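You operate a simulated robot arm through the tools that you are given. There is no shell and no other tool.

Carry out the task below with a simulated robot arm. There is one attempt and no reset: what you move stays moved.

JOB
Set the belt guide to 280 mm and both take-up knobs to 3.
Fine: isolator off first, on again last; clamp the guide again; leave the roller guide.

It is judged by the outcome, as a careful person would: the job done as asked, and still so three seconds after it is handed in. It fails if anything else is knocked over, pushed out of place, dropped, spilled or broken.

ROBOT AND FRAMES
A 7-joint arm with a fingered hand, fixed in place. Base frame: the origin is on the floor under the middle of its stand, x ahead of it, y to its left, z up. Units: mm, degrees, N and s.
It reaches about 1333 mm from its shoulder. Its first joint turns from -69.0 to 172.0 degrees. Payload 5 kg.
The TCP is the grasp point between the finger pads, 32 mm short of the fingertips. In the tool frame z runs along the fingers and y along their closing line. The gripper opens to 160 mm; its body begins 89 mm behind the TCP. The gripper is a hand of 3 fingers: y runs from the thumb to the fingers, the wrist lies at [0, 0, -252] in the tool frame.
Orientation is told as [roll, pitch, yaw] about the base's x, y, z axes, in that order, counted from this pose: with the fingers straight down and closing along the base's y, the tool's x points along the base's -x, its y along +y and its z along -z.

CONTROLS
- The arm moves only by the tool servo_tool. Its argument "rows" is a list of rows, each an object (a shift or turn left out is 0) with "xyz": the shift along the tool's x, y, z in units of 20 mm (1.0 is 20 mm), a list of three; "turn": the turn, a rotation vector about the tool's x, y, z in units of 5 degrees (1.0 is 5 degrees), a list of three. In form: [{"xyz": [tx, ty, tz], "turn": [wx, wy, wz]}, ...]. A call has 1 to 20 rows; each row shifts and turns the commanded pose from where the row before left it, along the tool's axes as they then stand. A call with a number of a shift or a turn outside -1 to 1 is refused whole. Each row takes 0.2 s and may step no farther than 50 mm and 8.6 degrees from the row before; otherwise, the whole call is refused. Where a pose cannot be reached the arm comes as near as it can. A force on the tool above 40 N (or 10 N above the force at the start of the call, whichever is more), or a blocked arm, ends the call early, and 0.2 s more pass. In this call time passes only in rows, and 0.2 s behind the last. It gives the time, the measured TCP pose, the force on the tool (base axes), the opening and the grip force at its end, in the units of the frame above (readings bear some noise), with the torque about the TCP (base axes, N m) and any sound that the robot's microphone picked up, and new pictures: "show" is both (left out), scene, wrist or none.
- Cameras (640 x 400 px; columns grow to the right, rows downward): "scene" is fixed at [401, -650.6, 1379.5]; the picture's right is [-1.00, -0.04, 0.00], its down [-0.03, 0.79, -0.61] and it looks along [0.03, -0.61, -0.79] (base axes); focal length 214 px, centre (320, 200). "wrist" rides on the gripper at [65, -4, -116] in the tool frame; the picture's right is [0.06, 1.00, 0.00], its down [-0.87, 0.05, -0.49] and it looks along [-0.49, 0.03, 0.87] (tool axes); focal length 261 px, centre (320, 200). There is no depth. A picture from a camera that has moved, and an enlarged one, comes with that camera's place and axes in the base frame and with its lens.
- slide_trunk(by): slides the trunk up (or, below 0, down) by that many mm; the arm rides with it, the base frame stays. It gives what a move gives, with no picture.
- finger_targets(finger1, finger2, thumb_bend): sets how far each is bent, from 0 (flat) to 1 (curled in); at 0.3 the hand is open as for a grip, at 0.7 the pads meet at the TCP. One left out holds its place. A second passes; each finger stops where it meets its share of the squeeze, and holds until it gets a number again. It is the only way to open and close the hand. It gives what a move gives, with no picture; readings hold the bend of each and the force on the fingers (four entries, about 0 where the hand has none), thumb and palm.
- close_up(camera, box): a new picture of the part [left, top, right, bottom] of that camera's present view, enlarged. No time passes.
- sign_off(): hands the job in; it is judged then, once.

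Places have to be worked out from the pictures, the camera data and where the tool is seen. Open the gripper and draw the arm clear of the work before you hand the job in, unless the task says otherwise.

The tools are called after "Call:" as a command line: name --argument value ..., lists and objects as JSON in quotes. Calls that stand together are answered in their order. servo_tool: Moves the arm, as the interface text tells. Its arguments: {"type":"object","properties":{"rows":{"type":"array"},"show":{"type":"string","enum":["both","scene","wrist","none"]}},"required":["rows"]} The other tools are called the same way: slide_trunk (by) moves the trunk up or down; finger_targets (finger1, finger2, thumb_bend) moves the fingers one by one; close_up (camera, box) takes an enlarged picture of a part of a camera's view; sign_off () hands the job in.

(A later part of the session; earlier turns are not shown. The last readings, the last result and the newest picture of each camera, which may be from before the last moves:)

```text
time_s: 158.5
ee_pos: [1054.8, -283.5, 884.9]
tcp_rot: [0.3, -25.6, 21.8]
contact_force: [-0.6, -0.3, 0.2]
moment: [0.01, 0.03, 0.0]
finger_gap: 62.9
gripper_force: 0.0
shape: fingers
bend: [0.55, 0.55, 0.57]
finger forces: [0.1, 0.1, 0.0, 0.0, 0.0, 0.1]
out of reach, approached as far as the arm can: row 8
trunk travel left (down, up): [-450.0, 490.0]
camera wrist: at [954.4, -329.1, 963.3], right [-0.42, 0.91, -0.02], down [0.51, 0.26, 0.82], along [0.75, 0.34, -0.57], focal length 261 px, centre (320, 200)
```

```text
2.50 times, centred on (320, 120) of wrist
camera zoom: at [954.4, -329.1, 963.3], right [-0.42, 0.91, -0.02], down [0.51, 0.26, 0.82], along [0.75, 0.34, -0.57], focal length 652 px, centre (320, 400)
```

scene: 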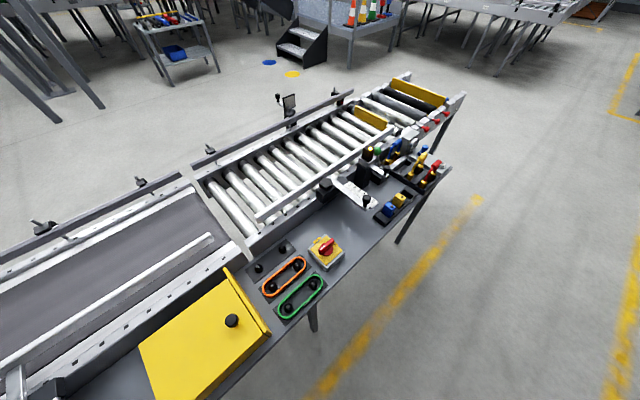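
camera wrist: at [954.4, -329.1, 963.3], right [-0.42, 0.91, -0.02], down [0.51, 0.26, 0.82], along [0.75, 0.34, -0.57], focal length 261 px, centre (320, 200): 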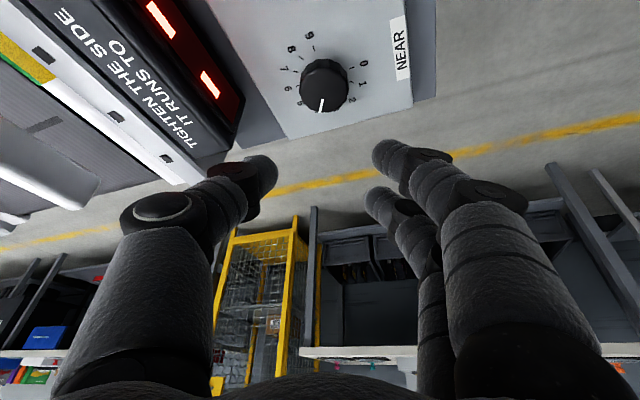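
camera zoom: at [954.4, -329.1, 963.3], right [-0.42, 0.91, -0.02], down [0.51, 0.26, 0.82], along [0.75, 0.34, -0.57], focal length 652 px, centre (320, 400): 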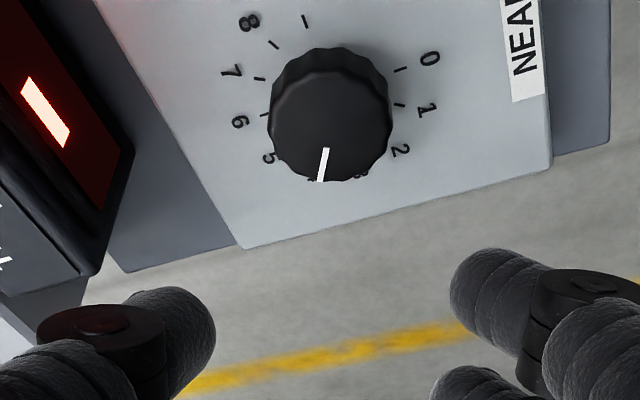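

Nearly over NEAR now (5 mm short). Reach analysis says a higher shoulder suits this low wrist better, so I'll back off 40 mm, raise the trunk 200 mm, and come down again.

Call:
servo_tool --rows '[{"xyz": [0.9, 0, -0.43]}, {"xyz": [0.9, 0, -0.43]}]' --show "none"

Call:
slide_trunk --by 200

Call:
servo_tool --rows '[{"xyz": [0.432, 0, 0.902]}, {"xyz": [0.432, 0, 0.902]}, {"xyz": [0.432, 0, 0.902]}, {"xyz": [0.432, 0, 0.902]}, {"xyz": [0.432, 0, 0.902]}, {"xyz": [0.432, 0, 0.902]}, {"xyz": [0.432, 0, 0.902]}, {"xyz": [0.432, 0, 0.902]}, {"xyz": [0.432, 0, 0.902]}, {"xyz": [0.432, 0, 0.902]}, {"xyz": [0.432, 0, 0.902]}]' --show "wrist"

```text
time_s: 159.1
ee_pos: [1017.6, -297.0, 885.1]
tcp_rot: [0.3, -25.3, 21.9]
contact_force: [-0.9, -0.4, 0.4]
moment: [0.0, 0.0, -0.02]
finger_gap: 63.1
gripper_force: 0.1
shape: fingers
bend: [0.55, 0.55, 0.57]
finger forces: [0.1, 0.1, 0.0, 0.0, 0.0, 0.0]
trunk travel left (down, up): [-450.0, 490.0]
```

```text
time_s: 161.3
ee_pos: [1016.2, -297.6, 1084.4]
tcp_rot: [0.2, -25.3, 21.8]
contact_force: [-0.6, -0.1, -0.6]
moment: [0.02, 0.02, 0.01]
finger_gap: 63.2
gripper_force: 0.1
shape: fingers
bend: [0.55, 0.55, 0.57]
finger forces: [0.0, 0.0, 0.0, 0.0, 0.0, 0.0]
trunk travel left (down, up): [-650.0, 290.0]
```

```text
time_s: 163.7
ee_pos: [990.3, -311.4, 884.0]
tcp_rot: [0.2, -25.5, 21.8]
contact_force: [-0.1, -0.1, 0.3]
moment: [0.04, 0.01, 0.02]
finger_gap: 63.2
gripper_force: 0.1
shape: fingers
bend: [0.55, 0.55, 0.57]
finger forces: [0.0, 0.0, 0.1, 0.0, 0.0, 0.0]
out of reach, approached as far as the arm can: row 8, 9, 10, 11
trunk travel left (down, up): [-650.0, 290.0]
camera wrist: at [890.0, -356.8, 961.6], right [-0.42, 0.91, -0.02], down [0.51, 0.26, 0.82], along [0.75, 0.34, -0.57], focal length 261 px, centre (320, 200)
```

wrist: 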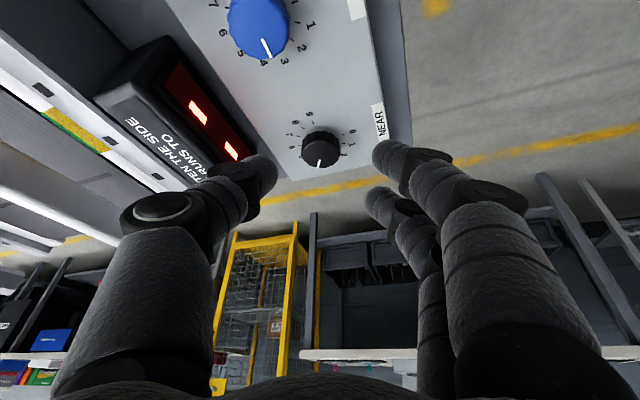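

At this trunk height low positions are limited instead; the best was around -400 mm trunk. I'll raise the hand, lower the trunk again by 300 mm, and approach NEAR with yaw about 14° there.

Call:
servo_tool --rows '[{"xyz": [-0.432, 0, -0.902]}, {"xyz": [-0.432, 0, -0.902]}, {"xyz": [-0.432, 0, -0.902]}, {"xyz": [-0.432, 0, -0.902]}, {"xyz": [-0.432, 0, -0.902]}, {"xyz": [-0.432, 0, -0.902]}, {"xyz": [-0.432, 0, -0.902]}, {"xyz": [-0.432, 0, -0.902]}, {"xyz": [-0.432, 0, -0.902]}, {"xyz": [-0.432, 0, -0.902]}, {"xyz": [-0.432, 0, -0.902]}, {"xyz": [-0.432, 0, -0.902]}, {"xyz": [-0.432, 0, -0.902]}]' --show "none"

Call:
slide_trunk --by -300

Call:
servo_tool --rows '[{"turn": [0.42, 0, 0.9]}, {"turn": [0.25, 0, 0.54]}]' --show "wrist"

```text
time_s: 166.5
ee_pos: [990.9, -312.9, 1142.4]
tcp_rot: [0.3, -25.5, 21.8]
contact_force: [0.0, 0.1, 0.0]
moment: [0.03, -0.02, -0.01]
finger_gap: 63.0
gripper_force: 0.1
shape: fingers
bend: [0.55, 0.55, 0.57]
finger forces: [0.0, 0.1, 0.1, 0.0, 0.0, 0.1]
trunk travel left (down, up): [-650.0, 290.0]
```

```text
time_s: 169.5
ee_pos: [989.5, -313.8, 843.1]
tcp_rot: [0.3, -25.4, 21.8]
contact_force: [0.9, -0.4, 0.3]
moment: [0.0, -0.02, 0.02]
finger_gap: 62.9
gripper_force: 0.0
shape: fingers
bend: [0.55, 0.55, 0.57]
finger forces: [0.0, 0.1, 0.0, 0.0, 0.0, 0.0]
trunk travel left (down, up): [-350.0, 590.0]
```

```text
time_s: 170.1
ee_pos: [990.0, -313.8, 844.5]
tcp_rot: [0.3, -25.4, 13.8]
contact_force: [1.0, -0.1, 0.7]
moment: [-0.01, 0.0, 0.02]
finger_gap: 63.2
gripper_force: 0.1
shape: fingers
bend: [0.55, 0.55, 0.57]
finger forces: [0.1, 0.0, 0.0, 0.0, 0.0, 0.0]
trunk travel left (down, up): [-350.0, 590.0]
camera wrist: at [885.5, -344.4, 922.4], right [-0.3, 0.96, -0.02], down [0.55, 0.19, 0.82], along [0.78, 0.23, -0.58], focal length 261 px, centre (320, 200)
```

wrist: 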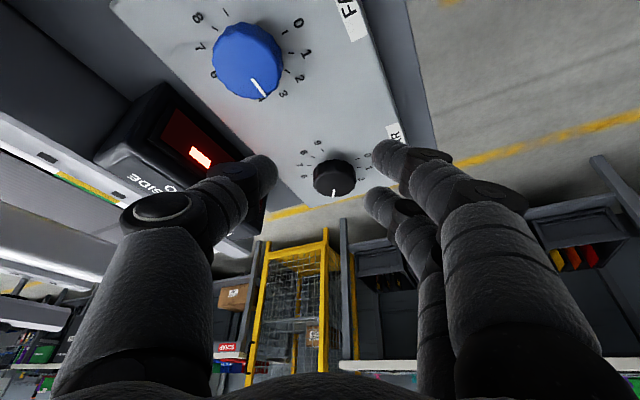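

Trunk at -400 again, yaw 14°. Moving over NEAR at z ≈ 830.

Call:
servo_tool --rows '[{"xyz": [-0.79, 0.22, 0.57]}, {"xyz": [-0.79, 0.22, 0.57]}, {"xyz": [-0.79, 0.22, 0.57]}, {"xyz": [-0.79, 0.22, 0.57]}]' --show "wrist"

Call:
close_up --camera "wrist" --box '[220, 60, 420, 220]'

```text
time_s: 171.1
ee_pos: [1050.3, -283.6, 833.4]
tcp_rot: [0.3, -25.5, 13.9]
contact_force: [-0.6, 0.3, 0.9]
moment: [-0.04, 0.04, -0.02]
finger_gap: 63.1
gripper_force: 0.1
shape: fingers
bend: [0.55, 0.55, 0.57]
finger forces: [0.1, 0.0, 0.0, 0.0, 0.0, 0.0]
out of reach, approached as far as the arm can: row 4
trunk travel left (down, up): [-350.0, 590.0]
camera wrist: at [945.3, -314.2, 911.1], right [-0.3, 0.96, -0.02], down [0.54, 0.19, 0.82], along [0.79, 0.23, -0.57], focal length 261 px, centre (320, 200)
```

wrist: 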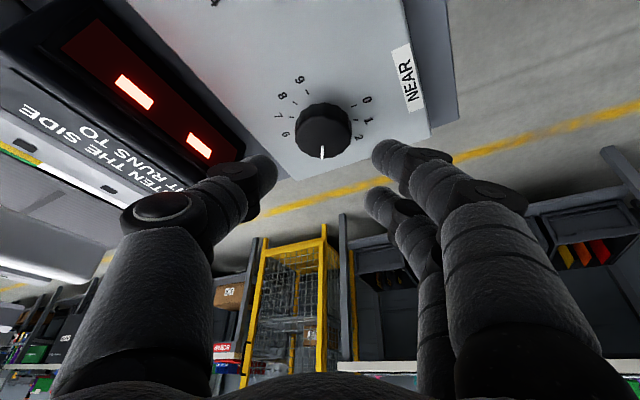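

```text
2.50 times, centred on (320, 140) of wrist
camera zoom: at [945.3, -314.2, 911.1], right [-0.3, 0.96, -0.02], down [0.54, 0.19, 0.82], along [0.79, 0.23, -0.57], focal length 652 px, centre (320, 350)
```

zoom: 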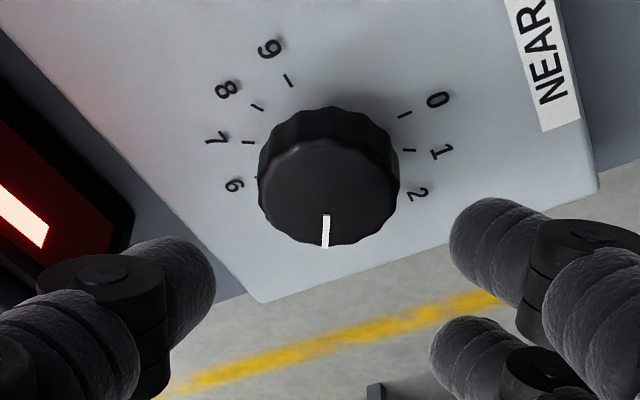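

10 mm short here; the limit should relax lower down. I'll descend to z ≈ 800 and then try the remaining outward distance.

Call:
servo_tool --rows '[{"xyz": [0.43, 0, 0.9]}, {"xyz": [0.26, 0, 0.55]}, {"xyz": [-0.3, 0.1, 0.14]}, {"xyz": [-0.3, 0.0, 0.14]}]' --show "wrist"

Call:
close_up --camera "wrist" --box '[220, 80, 420, 240]'

```text
time_s: 172.1
ee_pos: [1051.3, -285.3, 800.2]
tcp_rot: [0.3, -25.5, 13.8]
contact_force: [-1.1, -1.1, -0.7]
moment: [0.01, 0.0, -0.02]
finger_gap: 62.7
gripper_force: 0.0
shape: fingers
bend: [0.55, 0.55, 0.57]
finger forces: [0.0, 0.0, 0.0, 0.1, 0.0, 0.2]
out of reach, approached as far as the arm can: row 3, 4
trunk travel left (down, up): [-350.0, 590.0]
camera wrist: at [946.3, -315.1, 878.0], right [-0.3, 0.95, -0.02], down [0.54, 0.19, 0.82], along [0.79, 0.23, -0.57], focal length 261 px, centre (320, 200)
```

wrist: 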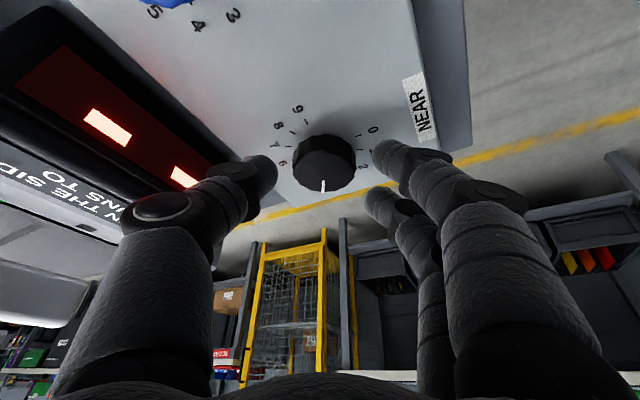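

```text
2.50 times, centred on (320, 160) of wrist
camera zoom: at [946.3, -315.1, 878.0], right [-0.3, 0.95, -0.02], down [0.54, 0.19, 0.82], along [0.79, 0.23, -0.57], focal length 652 px, centre (320, 300)
```

zoom: 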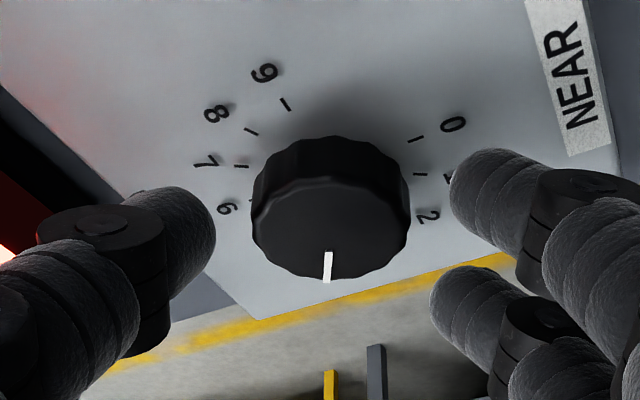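

The data show the wrist itself is bounded at about azimuth -17…-19° out here, independent of height; a larger yaw puts the wrist further right, inside the bound. I'll yaw to about +32° and then move the last centimetre.

Call:
servo_tool --rows '[{"turn": [-0.43, 0, -0.9]}, {"turn": [-0.43, 0, -0.9]}, {"turn": [-0.43, 0, -0.9]}, {"turn": [-0.26, 0, -0.55]}, {"xyz": [-0.25, 0, 0.12]}, {"xyz": [-0.25, 0, 0.12]}]' --show "wrist"

Call:
close_up --camera "wrist" --box '[220, 80, 420, 240]'

```text
time_s: 173.5
ee_pos: [1056.9, -282.1, 800.7]
tcp_rot: [0.3, -25.7, 31.8]
contact_force: [-0.9, -1.2, -0.1]
moment: [0.01, -0.03, 0.02]
finger_gap: 63.0
gripper_force: 0.0
shape: fingers
bend: [0.55, 0.55, 0.57]
finger forces: [0.0, 0.1, 0.1, 0.0, 0.1, 0.0]
out of reach, approached as far as the arm can: row 6
trunk travel left (down, up): [-350.0, 590.0]
camera wrist: at [965.8, -343.7, 878.3], right [-0.58, 0.82, -0.02], down [0.46, 0.34, 0.82], along [0.68, 0.46, -0.57], focal length 261 px, centre (320, 200)
```

wrist: 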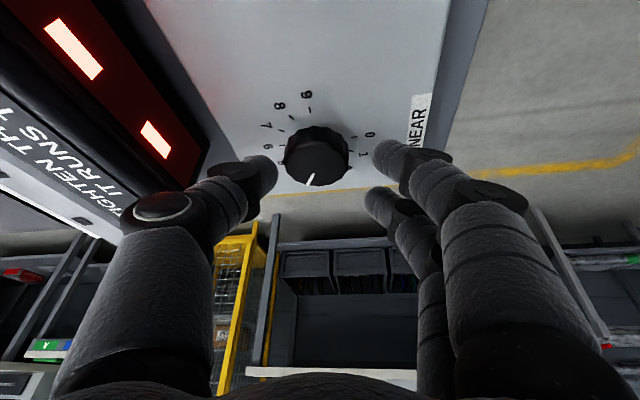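

```text
2.50 times, centred on (320, 160) of wrist
camera zoom: at [965.8, -343.7, 878.3], right [-0.58, 0.82, -0.02], down [0.46, 0.34, 0.82], along [0.68, 0.46, -0.57], focal length 652 px, centre (320, 300)
```

zoom: 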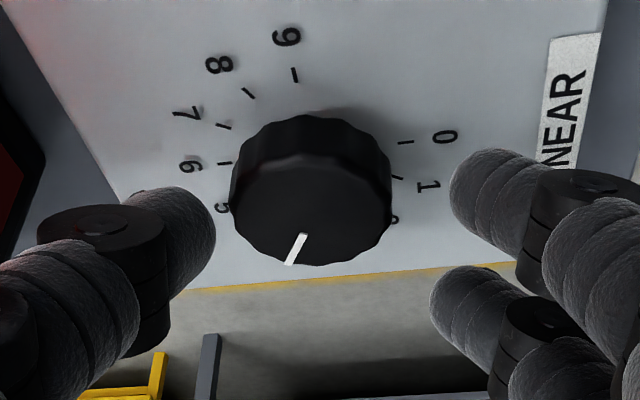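

Only about 4 mm short now, which the fingers can accommodate. I'll lower to grip height with a small shift and close on the NEAR knob.

Call:
servo_tool --rows '[{"xyz": [0.2, -0.1, 0.42]}, {"xyz": [0.18, 0, 0.4]}]' --show "none"

Call:
close_up --camera "wrist" --box '[220, 80, 420, 240]'

```text
time_s: 174.1
ee_pos: [1056.8, -283.5, 785.9]
tcp_rot: [0.2, -25.8, 32.0]
contact_force: [-0.8, 0.9, 13.1]
moment: [0.49, 0.3, 0.02]
finger_gap: 62.7
gripper_force: 6.2
shape: fingers
bend: [0.56, 0.55, 0.57]
finger forces: [13.1, 0.0, 0.0, 0.1, 0.0, 0.1]
trunk travel left (down, up): [-350.0, 590.0]
```

```text
2.50 times, centred on (320, 160) of wrist
camera zoom: at [965.0, -344.7, 863.1], right [-0.58, 0.82, -0.02], down [0.46, 0.34, 0.82], along [0.68, 0.46, -0.57], focal length 652 px, centre (320, 300)
```

zoom: 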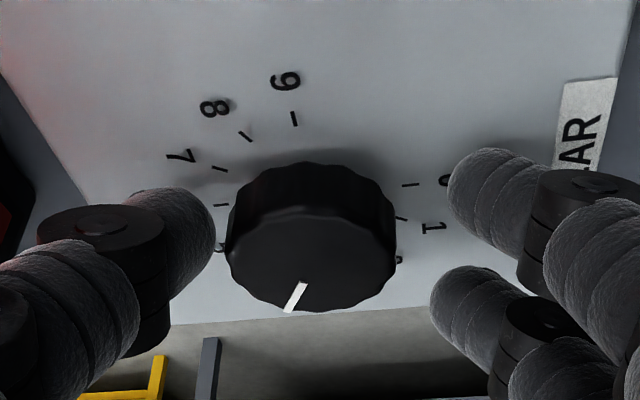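

Finger 1 just touches the panel (13 N), as it did at FAR. I'll lift 1.5 mm and close.

Call:
servo_tool --rows '[{"xyz": [-0.035, -0.05, -0.07]}]' --show "none"

Call:
finger_targets --finger1 0.7 --finger2 0.7 --thumb_bend 0.7

Call:
close_up --camera "wrist" --box '[220, 80, 420, 240]'

```text
time_s: 174.5
ee_pos: [1056.0, -283.6, 784.6]
tcp_rot: [0.3, -25.9, 31.9]
contact_force: [2.0, 2.1, 13.6]
moment: [0.58, 0.24, -0.1]
finger_gap: 63.5
gripper_force: 6.5
shape: fingers
bend: [0.56, 0.55, 0.57]
finger forces: [13.7, 0.0, 0.0, 0.1, 0.1, 0.0]
trunk travel left (down, up): [-350.0, 590.0]
```

```text
time_s: 175.5
ee_pos: [1055.7, -286.2, 782.5]
tcp_rot: [0.3, -25.6, 31.8]
contact_force: [2.8, -0.2, 4.8]
moment: [0.0, -0.08, -0.05]
finger_gap: 37.7
gripper_force: 16.4
shape: fingers
bend: [0.65, 0.63, 0.65]
finger forces: [6.6, 10.1, 0.0, 0.0, 16.6, 0.1]
trunk travel left (down, up): [-350.0, 590.0]
```

```text
2.50 times, centred on (320, 160) of wrist
camera zoom: at [965.7, -346.4, 861.2], right [-0.58, 0.82, -0.02], down [0.46, 0.34, 0.82], along [0.68, 0.46, -0.57], focal length 652 px, centre (320, 300)
```

zoom: 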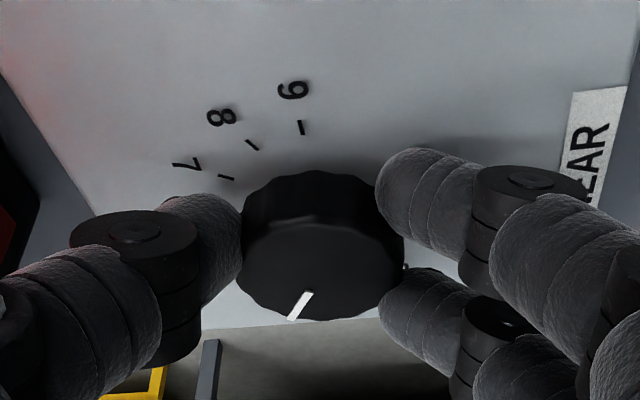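

All three contacts hold the knob (16 N). I'll turn 15° counter-clockwise about the vertical first and check that it follows.

Call:
servo_tool --rows '[{"xyz": [0, -0.04, 0], "turn": [-0.43, 0, -0.9]}, {"xyz": [0, -0.04, 0], "turn": [-0.43, 0, -0.9]}, {"xyz": [0, -0.04, 0], "turn": [-0.43, 0, -0.9]}]' --show "none"

Call:
close_up --camera "wrist" --box '[220, 80, 420, 240]'

```text
time_s: 176.3
ee_pos: [1050.5, -290.5, 782.8]
tcp_rot: [0.3, -25.6, 46.8]
contact_force: [14.4, -2.7, 5.2]
moment: [-0.09, -0.41, -0.2]
finger_gap: 29.9
gripper_force: 11.6
shape: fingers
bend: [0.7, 0.63, 0.65]
finger forces: [0.0, 7.3, 0.1, 0.0, 15.8, 0.1]
out of reach, approached as far as the arm can: row 1, 3
trunk travel left (down, up): [-350.0, 590.0]
```

```text
2.50 times, centred on (320, 160) of wrist
camera zoom: at [978.4, -372.9, 861.0], right [-0.77, 0.64, -0.02], down [0.35, 0.45, 0.82], along [0.54, 0.62, -0.57], focal length 652 px, centre (320, 300)
```

zoom: 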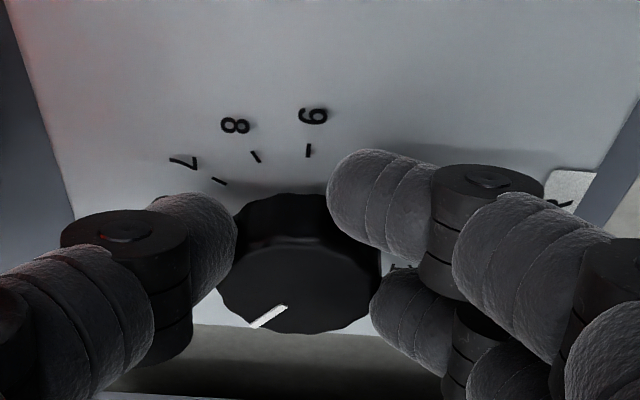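

The hand ran into its limit and slipped round the knob instead of turning it. I'll open, lift clear, and re-posture the arm from a retracted position before trying NEAR again.

Call:
finger_targets --finger1 0.55 --finger2 0.55 --thumb_bend 0.58

Call:
servo_tool --rows '[{"xyz": [-0.43, 0, -0.9]}, {"xyz": [-0.43, 0, -0.9]}, {"xyz": [-0.43, 0, -0.9]}, {"xyz": [-0.43, 0, -0.9]}, {"xyz": [0.5, 0, -0.9]}, {"xyz": [0.5, 0, -0.9]}]' --show "wrist"

Call:
close_up --camera "wrist" --box '[220, 20, 420, 180]'

```text
time_s: 177.3
ee_pos: [1047.7, -290.5, 784.0]
tcp_rot: [0.3, -25.9, 46.9]
contact_force: [-1.7, -5.4, 13.1]
moment: [0.08, 0.44, 0.19]
finger_gap: 54.6
gripper_force: 6.8
shape: fingers
bend: [0.6, 0.55, 0.57]
finger forces: [13.5, 0.0, 0.0, 0.0, 0.0, 0.0]
trunk travel left (down, up): [-350.0, 590.0]
```

```text
time_s: 178.7
ee_pos: [1026.6, -313.6, 890.0]
tcp_rot: [0.4, -25.5, 46.8]
contact_force: [-0.7, -0.7, 0.0]
moment: [-0.01, 0.01, -0.01]
finger_gap: 62.7
gripper_force: 0.0
shape: fingers
bend: [0.55, 0.55, 0.57]
finger forces: [0.1, 0.0, 0.0, 0.1, 0.1, 0.1]
trunk travel left (down, up): [-350.0, 590.0]
camera wrist: at [954.9, -396.1, 967.7], right [-0.77, 0.64, -0.02], down [0.35, 0.45, 0.82], along [0.53, 0.62, -0.57], focal length 261 px, centre (320, 200)
```

wrist: 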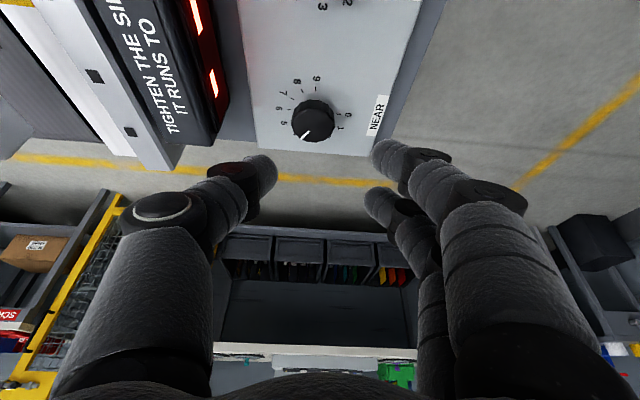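

```text
2.50 times, centred on (320, 100) of wrist
camera zoom: at [954.9, -396.1, 967.7], right [-0.77, 0.64, -0.02], down [0.35, 0.45, 0.82], along [0.53, 0.62, -0.57], focal length 652 px, centre (320, 450)
```

zoom: 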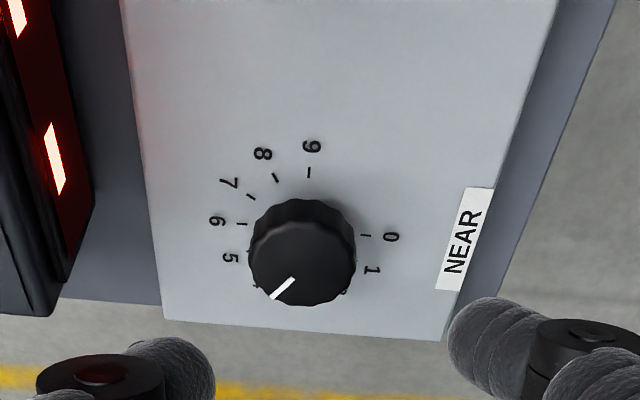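

Let me zoom in to read whether NEAR moved during that slip.

Call:
close_up --camera "wrist" --box '[280, 70, 350, 150]'

```text
5.00 times, centred on (315, 110) of wrist
camera zoom: at [954.9, -396.1, 967.7], right [-0.77, 0.64, -0.02], down [0.35, 0.45, 0.82], along [0.53, 0.62, -0.57], focal length 1303 px, centre (345, 650)
```

zoom: 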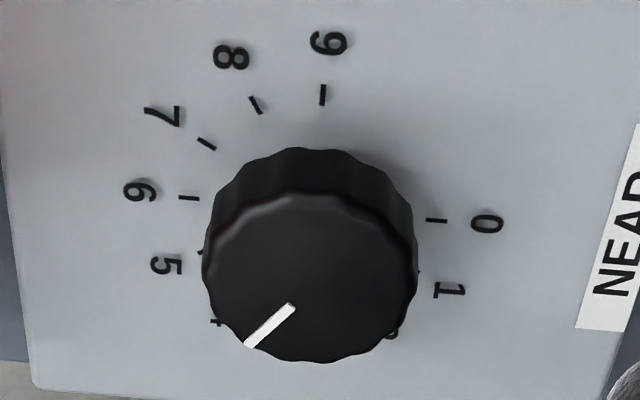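

NEAR still sits near 4 (about 4.3 by my estimate). Now I'll re-posture: retract toward the base first.

Call:
servo_tool --rows '[{"xyz": [0.855, 0.936, -0.41]}, {"xyz": [0.855, 0.936, -0.41]}, {"xyz": [0.855, 0.936, -0.41]}, {"xyz": [0.855, 0.936, -0.41]}, {"xyz": [0.855, 0.936, -0.41]}, {"xyz": [0.855, 0.936, -0.41]}, {"xyz": [0.855, 0.936, -0.41]}, {"xyz": [0.855, 0.936, -0.41]}, {"xyz": [0.855, 0.936, -0.41]}, {"xyz": [0.855, 0.936, -0.41]}, {"xyz": [0.855, 0.936, -0.41]}, {"xyz": [0.855, 0.936, -0.41]}, {"xyz": [0.855, 0.936, -0.41]}, {"xyz": [0.855, 0.936, -0.41]}, {"xyz": [0.855, 0.936, -0.41]}, {"xyz": [0.855, 0.936, -0.41]}]' --show "none"

Call:
servo_tool --rows '[{"turn": [0, 1, 0]}, {"turn": [0, 1, 0]}, {"turn": [0, 1, 0]}, {"turn": [0, 1, 0]}, {"turn": [0, 1, 0]}, {"turn": [0, 0, 1]}, {"turn": [0, 0, 1]}, {"turn": [0, 0, 1]}, {"turn": [0, 0, 1]}, {"turn": [0, 0, 1]}, {"turn": [0, 0, 1]}, {"turn": [0, 0, 1]}, {"turn": [0, 0, 1]}, {"turn": [0, 0, 1]}]' --show "scene"

```text
time_s: 182.1
ee_pos: [603.2, -331.2, 889.8]
tcp_rot: [0.3, -25.5, 46.7]
contact_force: [-0.8, -0.5, 0.6]
moment: [0.02, -0.01, 0.0]
finger_gap: 62.8
gripper_force: 0.0
shape: fingers
bend: [0.55, 0.55, 0.57]
finger forces: [0.1, 0.1, 0.0, 0.0, 0.1, 0.0]
trunk travel left (down, up): [-350.0, 590.0]
```

```text
time_s: 185.1
ee_pos: [601.1, -332.2, 888.8]
tcp_rot: [0.6, -0.2, 1.7]
contact_force: [0.1, 0.1, 0.0]
moment: [0.01, 0.01, -0.02]
finger_gap: 62.6
gripper_force: 0.1
shape: fingers
bend: [0.55, 0.55, 0.57]
finger forces: [0.0, 0.0, 0.0, 0.0, 0.0, 0.2]
trunk travel left (down, up): [-350.0, 590.0]
```

scene: 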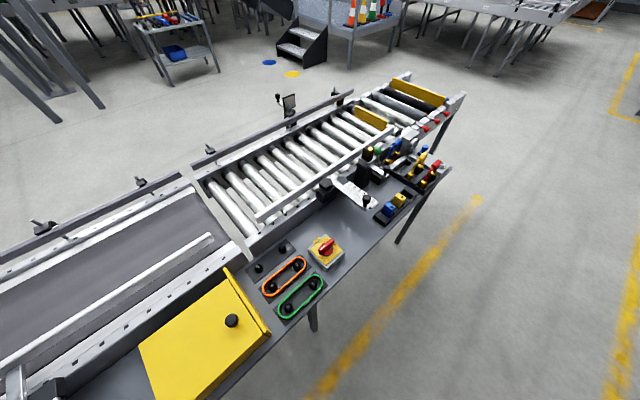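

Upright and retracted without limits. Now I'll swing left here to see how far the arm can go and let it re-posture.

Call:
servo_tool --rows '[{"xyz": [0, 1, -0.5]}, {"xyz": [0, 1, -0.5]}, {"xyz": [0, 1, -0.5]}, {"xyz": [0, 1, -0.5]}, {"xyz": [0, 1, -0.5]}, {"xyz": [0, 1, -0.5]}, {"xyz": [0, 1, -0.5]}, {"xyz": [0, 1, -0.5]}, {"xyz": [0, 1, -0.5]}, {"xyz": [0, 1, -0.5]}, {"xyz": [0, 1, -0.5]}, {"xyz": [0, 1, -0.5]}, {"xyz": [0, 1, 0]}, {"xyz": [0, 1, 0]}, {"xyz": [0, 1, 0]}, {"xyz": [0, 1, 0]}, {"xyz": [0, 1, 0]}, {"xyz": [0, 1, 0]}, {"xyz": [0, 1, 0]}, {"xyz": [0, 1, 0]}]' --show "none"

```text
time_s: 189.3
ee_pos: [555.4, -90.8, 987.2]
tcp_rot: [0.9, -0.1, 1.9]
contact_force: [0.4, 0.5, 0.7]
moment: [-0.01, 0.0, -0.01]
finger_gap: 62.9
gripper_force: 0.0
shape: fingers
bend: [0.55, 0.55, 0.57]
finger forces: [0.0, 0.1, 0.0, 0.0, 0.0, 0.0]
out of reach, approached as far as the arm can: row 12, 13, 14, 15, 16, 17, 18, 19, 20
trunk travel left (down, up): [-350.0, 590.0]
```

It stops at azimuth about -9°. I'll test whether more counter-clockwise yaw frees it (joint-7 type limit) or not.

Call:
servo_tool --rows '[{"turn": [0, 0, -1]}, {"turn": [0, 0, -1]}, {"turn": [0, 0, -1]}, {"turn": [0, 0, -1]}, {"turn": [0, 0, -1]}, {"turn": [0, 0, -1]}, {"turn": [0, 0, -1]}, {"turn": [0, 0, -1]}, {"xyz": [0.64, 0.76, 0]}, {"xyz": [0.64, 0.76, 0]}, {"xyz": [0.64, 0.76, 0]}, {"xyz": [0.64, 0.76, 0]}, {"xyz": [0.64, 0.76, 0]}, {"xyz": [0.64, 0.76, 0]}, {"xyz": [0.64, 0.76, 0]}, {"xyz": [0.64, 0.76, 0]}, {"xyz": [0.64, 0.76, 0]}, {"xyz": [0.64, 0.76, 0]}]' --show "none"

```text
time_s: 193.1
ee_pos: [358.6, -63.7, 985.8]
tcp_rot: [0.3, -0.5, 41.9]
contact_force: [-0.7, -0.4, 0.3]
moment: [0.0, -0.04, 0.0]
finger_gap: 63.0
gripper_force: 0.1
shape: fingers
bend: [0.55, 0.55, 0.57]
finger forces: [0.0, 0.0, 0.1, 0.0, 0.1, 0.0]
trunk travel left (down, up): [-350.0, 590.0]
```

I moved along the wrong base direction (toward -x); still safe. Now the true +y direction for this yaw:

Call:
servo_tool --rows '[{"xyz": [-0.9, -0.2, 0]}, {"xyz": [-0.9, -0.2, 0]}, {"xyz": [-0.9, -0.2, 0]}, {"xyz": [-0.67, 0.74, 0]}, {"xyz": [-0.67, 0.74, 0]}, {"xyz": [-0.67, 0.74, 0]}, {"xyz": [-0.67, 0.74, 0]}, {"xyz": [-0.67, 0.74, 0]}, {"xyz": [-0.67, 0.74, 0]}, {"xyz": [-0.67, 0.74, 0]}, {"xyz": [-0.67, 0.74, 0]}, {"xyz": [-0.67, 0.74, 0]}, {"xyz": [-0.67, 0.74, 0]}]' --show "none"

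```text
time_s: 195.9
ee_pos: [412.5, -61.2, 990.2]
tcp_rot: [0.4, -0.5, 41.9]
contact_force: [-1.3, -1.0, 0.5]
moment: [0.0, 0.0, 0.02]
finger_gap: 63.0
gripper_force: 0.2
shape: fingers
bend: [0.55, 0.55, 0.57]
finger forces: [0.0, 0.0, 0.0, 0.0, 0.0, 0.0]
out of reach, approached as far as the arm can: row 2, 3, 4, 5, 6, 7, 8, 9, 10, 11, 12, 13
trunk travel left (down, up): [-350.0, 590.0]
```

The wall sits at azimuth ≈ -8° near the base, so joint 1's end stop must be there; NEAR (azimuth -14.5°) is close to it. More outward tilt puts the wrist inside the reachable zone. I'll return to the right side first.

Call:
servo_tool --rows '[{"xyz": [-0.144, -0.974, 0.237]}, {"xyz": [-0.144, -0.974, 0.237]}, {"xyz": [-0.144, -0.974, 0.237]}, {"xyz": [-0.144, -0.974, 0.237]}, {"xyz": [-0.144, -0.974, 0.237]}, {"xyz": [-0.144, -0.974, 0.237]}, {"xyz": [-0.144, -0.974, 0.237]}, {"xyz": [-0.144, -0.974, 0.237]}, {"xyz": [-0.144, -0.974, 0.237]}, {"xyz": [-0.144, -0.974, 0.237]}, {"xyz": [-0.144, -0.974, 0.237]}, {"xyz": [-0.144, -0.974, 0.237]}, {"xyz": [-0.144, -0.974, 0.237]}, {"xyz": [-0.144, -0.974, 0.237]}, {"xyz": [-0.144, -0.974, 0.237]}, {"xyz": [-0.144, -0.974, 0.237]}, {"xyz": [-0.144, -0.974, 0.237]}, {"xyz": [-0.144, -0.974, 0.237]}, {"xyz": [-0.144, -0.974, 0.237]}]' --show "none"

Call:
servo_tool --rows '[{"turn": [0, 0, 1]}, {"turn": [0, 0, 1]}, {"turn": [0, 0, 1]}, {"turn": [0, 0, 1]}, {"turn": [0, 0, 0.8]}, {"turn": [0, -1, 0]}, {"turn": [0, -1, 0]}, {"turn": [0, -1, 0]}, {"turn": [0, -1, 0]}, {"turn": [0, -1, 0]}, {"turn": [0, -1, 0]}, {"turn": [0, -0.6, 0]}]' --show "none"

```text
time_s: 199.9
ee_pos: [700.5, -301.0, 897.2]
tcp_rot: [0.3, -0.5, 41.9]
contact_force: [-0.2, -0.5, 0.4]
moment: [0.02, 0.0, -0.02]
finger_gap: 63.2
gripper_force: 0.1
shape: fingers
bend: [0.55, 0.55, 0.57]
finger forces: [0.0, 0.0, 0.0, 0.0, 0.0, 0.0]
trunk travel left (down, up): [-350.0, 590.0]
```

```text
time_s: 202.5
ee_pos: [699.5, -299.4, 898.2]
tcp_rot: [0.7, -33.3, 17.6]
contact_force: [-0.2, 0.5, -0.5]
moment: [-0.02, 0.02, -0.01]
finger_gap: 62.8
gripper_force: 0.0
shape: fingers
bend: [0.55, 0.55, 0.57]
finger forces: [0.1, 0.0, 0.0, 0.0, 0.0, 0.0]
trunk travel left (down, up): [-350.0, 590.0]
```

Tilted 33° with yaw 18°. Now extending toward NEAR, stopping about 3 cm short at z ≈ 850.

Call:
servo_tool --rows '[{"xyz": [-0.955, -0.345, 0.848]}, {"xyz": [-0.955, -0.345, 0.848]}, {"xyz": [-0.955, -0.345, 0.848]}, {"xyz": [-0.955, -0.345, 0.848]}, {"xyz": [-0.955, -0.345, 0.848]}, {"xyz": [-0.955, -0.345, 0.848]}, {"xyz": [-0.955, -0.345, 0.848]}, {"xyz": [-0.955, -0.345, 0.848]}, {"xyz": [-0.955, -0.345, 0.848]}, {"xyz": [-0.955, -0.345, 0.848]}, {"xyz": [-0.955, -0.345, 0.848]}, {"xyz": [-0.955, -0.345, 0.848]}, {"xyz": [-0.955, -0.345, 0.848]}]' --show "wrist"

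Call:
close_up --camera "wrist" --box '[220, 20, 420, 180]'

```text
time_s: 205.3
ee_pos: [1041.3, -282.3, 848.0]
tcp_rot: [0.7, -33.3, 17.7]
contact_force: [0.6, -0.3, 0.2]
moment: [0.0, 0.02, 0.01]
finger_gap: 62.8
gripper_force: 0.1
shape: fingers
bend: [0.55, 0.55, 0.57]
finger forces: [0.0, 0.1, 0.1, 0.1, 0.0, 0.0]
trunk travel left (down, up): [-350.0, 590.0]
camera wrist: at [929.3, -323.1, 911.6], right [-0.36, 0.93, -0.02], down [0.42, 0.18, 0.89], along [0.83, 0.31, -0.46], focal length 261 px, centre (320, 200)
```

wrist: 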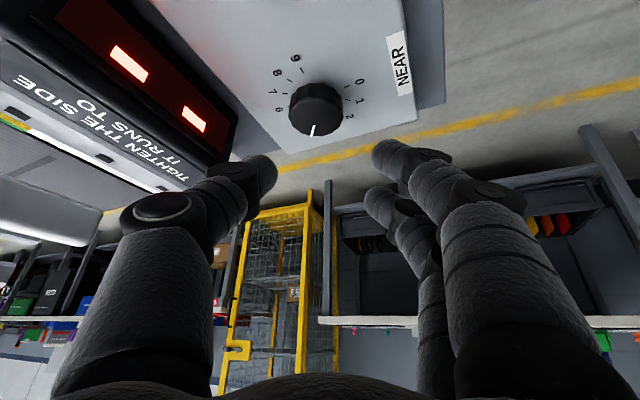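

```text
2.50 times, centred on (320, 100) of wrist
camera zoom: at [929.3, -323.1, 911.6], right [-0.36, 0.93, -0.02], down [0.42, 0.18, 0.89], along [0.83, 0.31, -0.46], focal length 652 px, centre (320, 450)
```

zoom: 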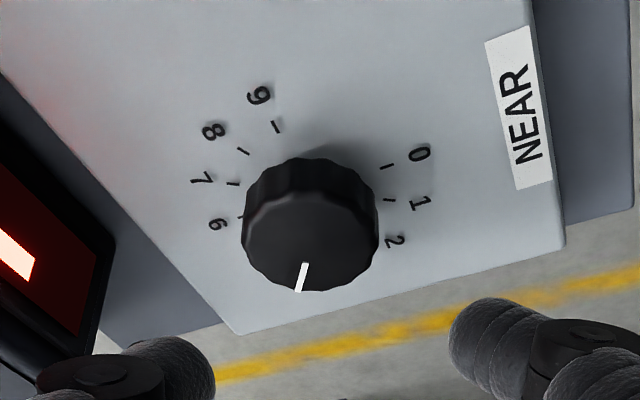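

No limit hit this time. I'll continue to just above the NEAR knob (z ≈ 800).

Call:
servo_tool --rows '[{"xyz": [0.12, -0.045, 0.88]}, {"xyz": [0.12, -0.045, 0.88]}, {"xyz": [0.12, -0.045, 0.88]}]' --show "wrist"

Call:
close_up --camera "wrist" --box '[220, 80, 420, 240]'

```text
time_s: 206.1
ee_pos: [1062.2, -278.1, 800.9]
tcp_rot: [0.7, -33.4, 17.6]
contact_force: [-0.3, 0.0, -0.4]
moment: [0.0, 0.02, 0.01]
finger_gap: 62.8
gripper_force: 0.0
shape: fingers
bend: [0.55, 0.55, 0.57]
finger forces: [0.0, 0.1, 0.0, 0.0, 0.1, 0.0]
trunk travel left (down, up): [-350.0, 590.0]
camera wrist: at [951.6, -318.3, 864.4], right [-0.36, 0.93, -0.02], down [0.42, 0.18, 0.89], along [0.83, 0.31, -0.46], focal length 261 px, centre (320, 200)
```

wrist: 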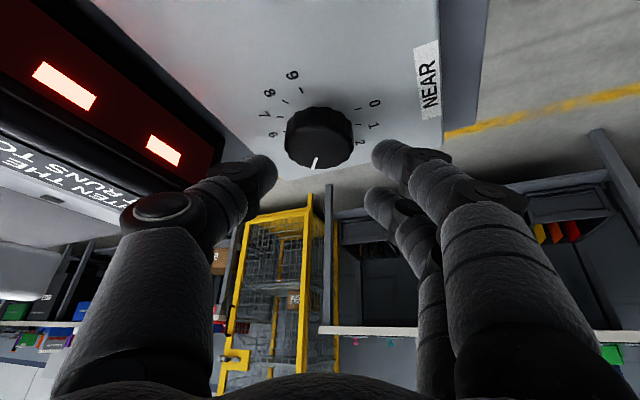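

```text
2.50 times, centred on (320, 160) of wrist
camera zoom: at [951.6, -318.3, 864.4], right [-0.36, 0.93, -0.02], down [0.42, 0.18, 0.89], along [0.83, 0.31, -0.46], focal length 652 px, centre (320, 300)
```

zoom: 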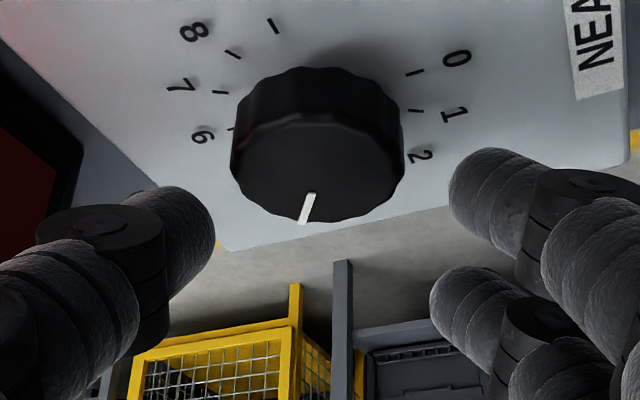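

Reached without limits. I'll lower 16 mm with a small shift toward the thumb and close.

Call:
servo_tool --rows '[{"xyz": [0.22, -0.06, 0.34]}, {"xyz": [0.21, -0.06, 0.33]}]' --show "none"

Call:
finger_targets --finger1 0.7 --finger2 0.7 --thumb_bend 0.7

Call:
close_up --camera "wrist" --box '[220, 80, 420, 240]'

```text
time_s: 206.7
ee_pos: [1063.6, -279.8, 785.4]
tcp_rot: [0.7, -33.3, 17.5]
contact_force: [-0.6, 0.2, 0.9]
moment: [-0.01, 0.02, -0.03]
finger_gap: 63.0
gripper_force: 0.0
shape: fingers
bend: [0.55, 0.55, 0.57]
finger forces: [0.1, 0.1, 0.0, 0.0, 0.1, 0.0]
trunk travel left (down, up): [-350.0, 590.0]
```

```text
time_s: 207.7
ee_pos: [1064.8, -280.7, 785.7]
tcp_rot: [0.7, -33.3, 17.6]
contact_force: [6.0, -0.8, -0.4]
moment: [0.13, -0.08, 0.01]
finger_gap: 43.2
gripper_force: 13.7
shape: fingers
bend: [0.61, 0.69, 0.65]
finger forces: [9.6, 3.1, 0.0, 0.1, 14.1, 0.1]
trunk travel left (down, up): [-350.0, 590.0]
```

```text
2.50 times, centred on (320, 160) of wrist
camera zoom: at [953.1, -320.8, 848.4], right [-0.36, 0.93, -0.02], down [0.42, 0.18, 0.89], along [0.83, 0.31, -0.46], focal length 652 px, centre (320, 300)
```

zoom: 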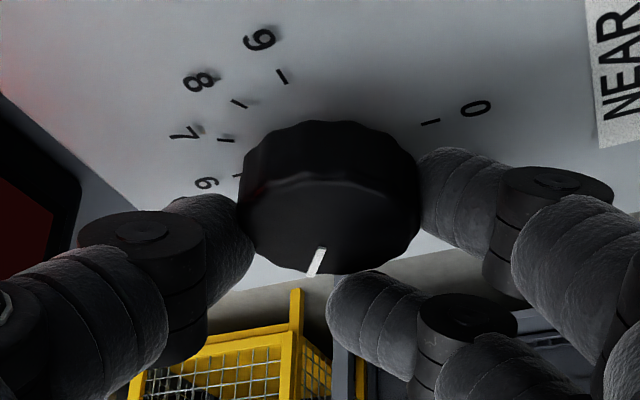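

Finger 1 and thumb hold the knob. I'll turn 15° counter-clockwise and check that it follows.

Call:
servo_tool --rows '[{"xyz": [-0.01, -0.02, 0], "turn": [-0.545, 0, -0.835]}, {"xyz": [-0.01, -0.02, 0], "turn": [-0.545, 0, -0.835]}, {"xyz": [-0.01, -0.02, 0], "turn": [-0.545, 0, -0.835]}]' --show "none"

Call:
close_up --camera "wrist" --box '[220, 80, 420, 240]'

```text
time_s: 208.5
ee_pos: [1065.2, -281.5, 785.2]
tcp_rot: [0.6, -33.4, 32.7]
contact_force: [4.1, -0.7, -1.6]
moment: [0.09, -0.05, -0.05]
finger_gap: 43.2
gripper_force: 13.0
shape: fingers
bend: [0.61, 0.69, 0.65]
finger forces: [9.3, 2.2, 0.0, 0.1, 13.8, 0.0]
trunk travel left (down, up): [-350.0, 590.0]
```

```text
2.50 times, centred on (320, 160) of wrist
camera zoom: at [968.2, -349.0, 848.2], right [-0.59, 0.81, -0.03], down [0.36, 0.29, 0.89], along [0.73, 0.51, -0.46], focal length 652 px, centre (320, 300)
```

zoom: 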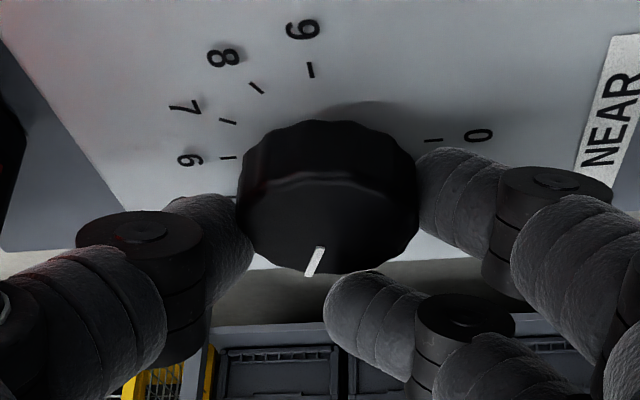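

The knob follows exactly (pointer fixed in the hand's view) with no limit. Another 15°, then I'll look.

Call:
servo_tool --rows '[{"xyz": [-0.01, -0.02, 0], "turn": [-0.545, 0, -0.835]}, {"xyz": [-0.01, -0.02, 0], "turn": [-0.545, 0, -0.835]}, {"xyz": [-0.01, -0.02, 0], "turn": [-0.545, 0, -0.835]}]' --show "none"

Call:
close_up --camera "wrist" --box '[220, 60, 420, 240]'

```text
time_s: 209.3
ee_pos: [1066.8, -281.7, 786.1]
tcp_rot: [0.6, -33.5, 47.7]
contact_force: [3.3, -1.3, -5.3]
moment: [0.06, 0.03, -0.07]
finger_gap: 42.9
gripper_force: 11.7
shape: fingers
bend: [0.61, 0.7, 0.65]
finger forces: [10.0, 0.9, 0.1, 0.0, 13.2, 0.0]
trunk travel left (down, up): [-350.0, 590.0]
```

```text
2.22 times, centred on (320, 150) of wrist
camera zoom: at [990.2, -372.3, 848.2], right [-0.78, 0.63, -0.03], down [0.27, 0.37, 0.89], along [0.57, 0.68, -0.45], focal length 579 px, centre (320, 311)
```

zoom: 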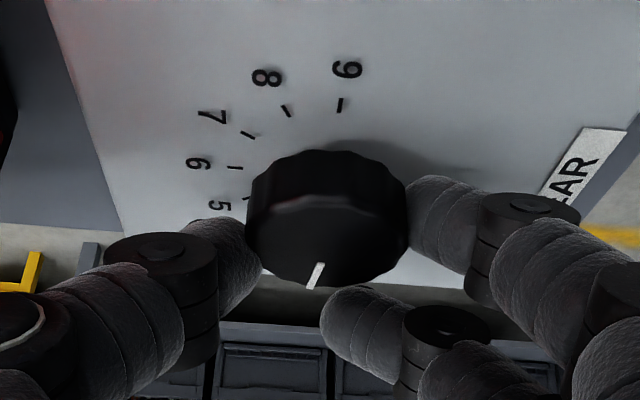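

Using the camera geometry, the pointer is now at azimuth ≈ 38°, i.e. about 3.2–3.3. I'll turn 8° more.

Call:
servo_tool --rows '[{"xyz": [-0.01, -0.02, 0], "turn": [-0.436, 0, -0.668]}, {"xyz": [-0.01, -0.02, 0], "turn": [-0.436, 0, -0.668]}]' --show "none"

Call:
close_up --camera "wrist" --box '[270, 140, 370, 210]'

```text
time_s: 209.9
ee_pos: [1066.8, -281.8, 785.9]
tcp_rot: [0.4, -33.6, 55.6]
contact_force: [2.8, -2.5, -5.2]
moment: [0.0, 0.12, -0.03]
finger_gap: 43.1
gripper_force: 12.1
shape: fingers
bend: [0.61, 0.7, 0.66]
finger forces: [10.6, 0.2, 0.0, 0.0, 12.9, 0.0]
trunk travel left (down, up): [-350.0, 590.0]
```

```text
5.71 times, centred on (320, 175) of wrist
camera zoom: at [1004.2, -382.3, 848.0], right [-0.86, 0.52, -0.03], down [0.21, 0.4, 0.89], along [0.47, 0.76, -0.45], focal length 1489 px, centre (320, 343)
```

zoom: 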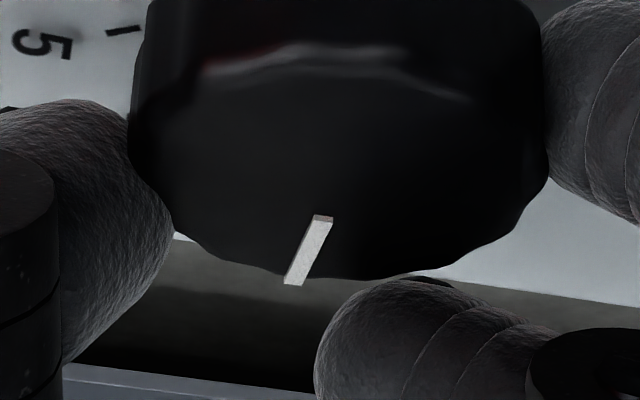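

Pointer azimuth is now ≈ 47° ± 2° (3 is at 45°). I'll release gently, lift, and read it from above.

Call:
finger_targets --finger1 0.53 --finger2 0.53 --thumb_bend 0.58

Call:
servo_tool --rows '[{"xyz": [-0.549, 0, -0.83]}, {"xyz": [-0.549, 0, -0.83]}, {"xyz": [-0.549, 0, -0.83]}, {"xyz": [-0.549, 0, -0.83]}, {"xyz": [-0.549, 0, -0.83]}, {"xyz": [-0.549, 0, -0.83]}]' --show "wrist"

Call:
close_up --camera "wrist" --box '[270, 20, 370, 90]'

```text
time_s: 210.9
ee_pos: [1067.7, -282.2, 786.5]
tcp_rot: [0.3, -33.6, 55.5]
contact_force: [1.1, -0.2, 0.3]
moment: [0.0, 0.03, -0.02]
finger_gap: 66.2
gripper_force: 0.1
shape: fingers
bend: [0.53, 0.53, 0.57]
finger forces: [0.1, 0.1, 0.0, 0.1, 0.1, 0.0]
trunk travel left (down, up): [-350.0, 590.0]
```

```text
time_s: 212.3
ee_pos: [1066.2, -282.2, 904.8]
tcp_rot: [0.3, -33.8, 55.6]
contact_force: [0.2, -0.6, 0.5]
moment: [-0.04, -0.02, -0.03]
finger_gap: 66.5
gripper_force: 0.0
shape: fingers
bend: [0.53, 0.53, 0.57]
finger forces: [0.0, 0.0, 0.0, 0.0, 0.0, 0.1]
trunk travel left (down, up): [-350.0, 590.0]
camera wrist: at [1001.8, -382.4, 967.6], right [-0.85, 0.52, -0.03], down [0.21, 0.4, 0.89], along [0.48, 0.76, -0.45], focal length 261 px, centre (320, 200)
```

wrist: 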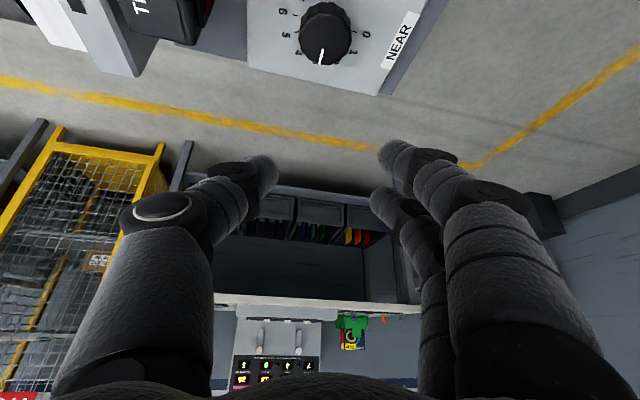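

```text
5.71 times, centred on (320, 55) of wrist
camera zoom: at [1001.8, -382.4, 967.6], right [-0.85, 0.52, -0.03], down [0.21, 0.4, 0.89], along [0.48, 0.76, -0.45], focal length 1489 px, centre (320, 1029)
```

zoom: 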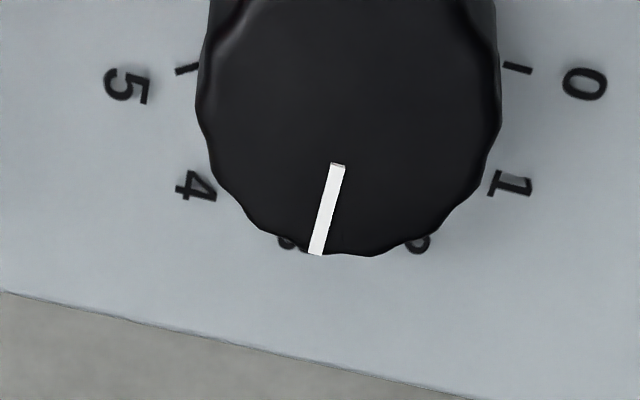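

By ray geometry the NEAR pointer is at azimuth 45.6°, i.e. 2.98 on the scale, and FAR earlier computed as 3.01 — both on 3. Next I'll retract and go check the guide pointer again from above before restoring the isolator.

Call:
servo_tool --rows '[{"xyz": [0.45, 0.84, -0.94]}, {"xyz": [0.45, 0.84, -0.94]}, {"xyz": [0.45, 0.84, -0.94]}, {"xyz": [0.45, 0.84, -0.94]}, {"xyz": [0.45, 0.84, -0.94]}, {"xyz": [0.45, 0.84, -0.94]}, {"xyz": [0.45, 0.84, -0.94]}, {"xyz": [0.45, 0.84, -0.94]}, {"xyz": [0.45, 0.84, -0.94]}, {"turn": [0, 1, 0]}, {"turn": [0, 1, 0]}, {"turn": [0, 1, 0]}, {"turn": [0, 1, 0]}, {"turn": [0, 1, 0]}, {"turn": [0, 1, 0]}, {"turn": [0, 0.7, 0]}]' --show "none"

Call:
servo_tool --rows '[{"turn": [0, 0, 1]}, {"turn": [0, 0, 1]}, {"turn": [0, 0, 1]}, {"turn": [0, 0, 1]}, {"turn": [0, 0, 1]}, {"turn": [0, 0, 1]}, {"turn": [0, 0, 1]}, {"turn": [0, 0, 1]}, {"turn": [0, 0, 1]}, {"turn": [0, 0, 1]}, {"turn": [0, 0, 1]}, {"turn": [0, 0, 1]}, {"turn": [0, 0, 1]}, {"turn": [0, 0, 1]}, {"turn": [0, 0, 1]}, {"turn": [0, 0, 1]}, {"turn": [0, 0, 1]}, {"turn": [0, 0, 1]}, {"turn": [0, 0, 1]}, {"turn": [0, 0, 1]}]' --show "wrist"

```text
time_s: 215.7
ee_pos: [817.8, -343.5, 975.5]
tcp_rot: [0.0, -1.0, 55.9]
contact_force: [0.6, -0.6, -0.1]
moment: [0.05, 0.04, 0.04]
finger_gap: 66.5
gripper_force: 0.2
shape: fingers
bend: [0.53, 0.53, 0.57]
finger forces: [0.0, 0.0, 0.0, 0.1, 0.0, 0.0]
out of reach, approached as far as the arm can: row 15, 16
trunk travel left (down, up): [-350.0, 590.0]
```

```text
time_s: 219.9
ee_pos: [813.9, -346.1, 972.5]
tcp_rot: [0.2, 0.3, -44.2]
contact_force: [-0.5, 0.0, 0.6]
moment: [0.0, -0.04, 0.01]
finger_gap: 66.5
gripper_force: 0.1
shape: fingers
bend: [0.53, 0.53, 0.57]
finger forces: [0.0, 0.0, 0.0, 0.0, 0.0, 0.0]
out of reach, approached as far as the arm can: row 1
trunk travel left (down, up): [-350.0, 590.0]
camera wrist: at [763.5, -304.4, 1090.4], right [0.65, 0.76, 0.01], down [0.66, -0.57, 0.49], along [0.37, -0.31, -0.87], focal length 261 px, centre (320, 200)
```

wrist: 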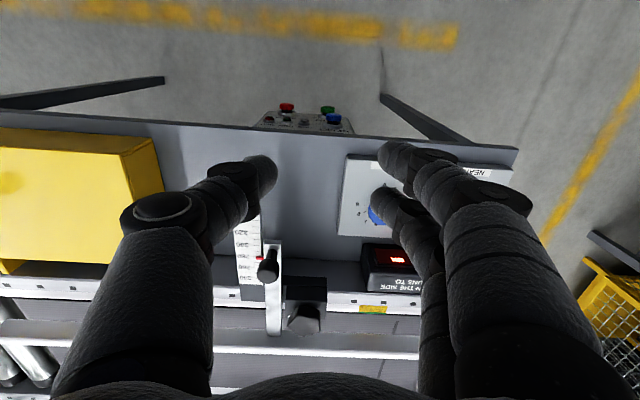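

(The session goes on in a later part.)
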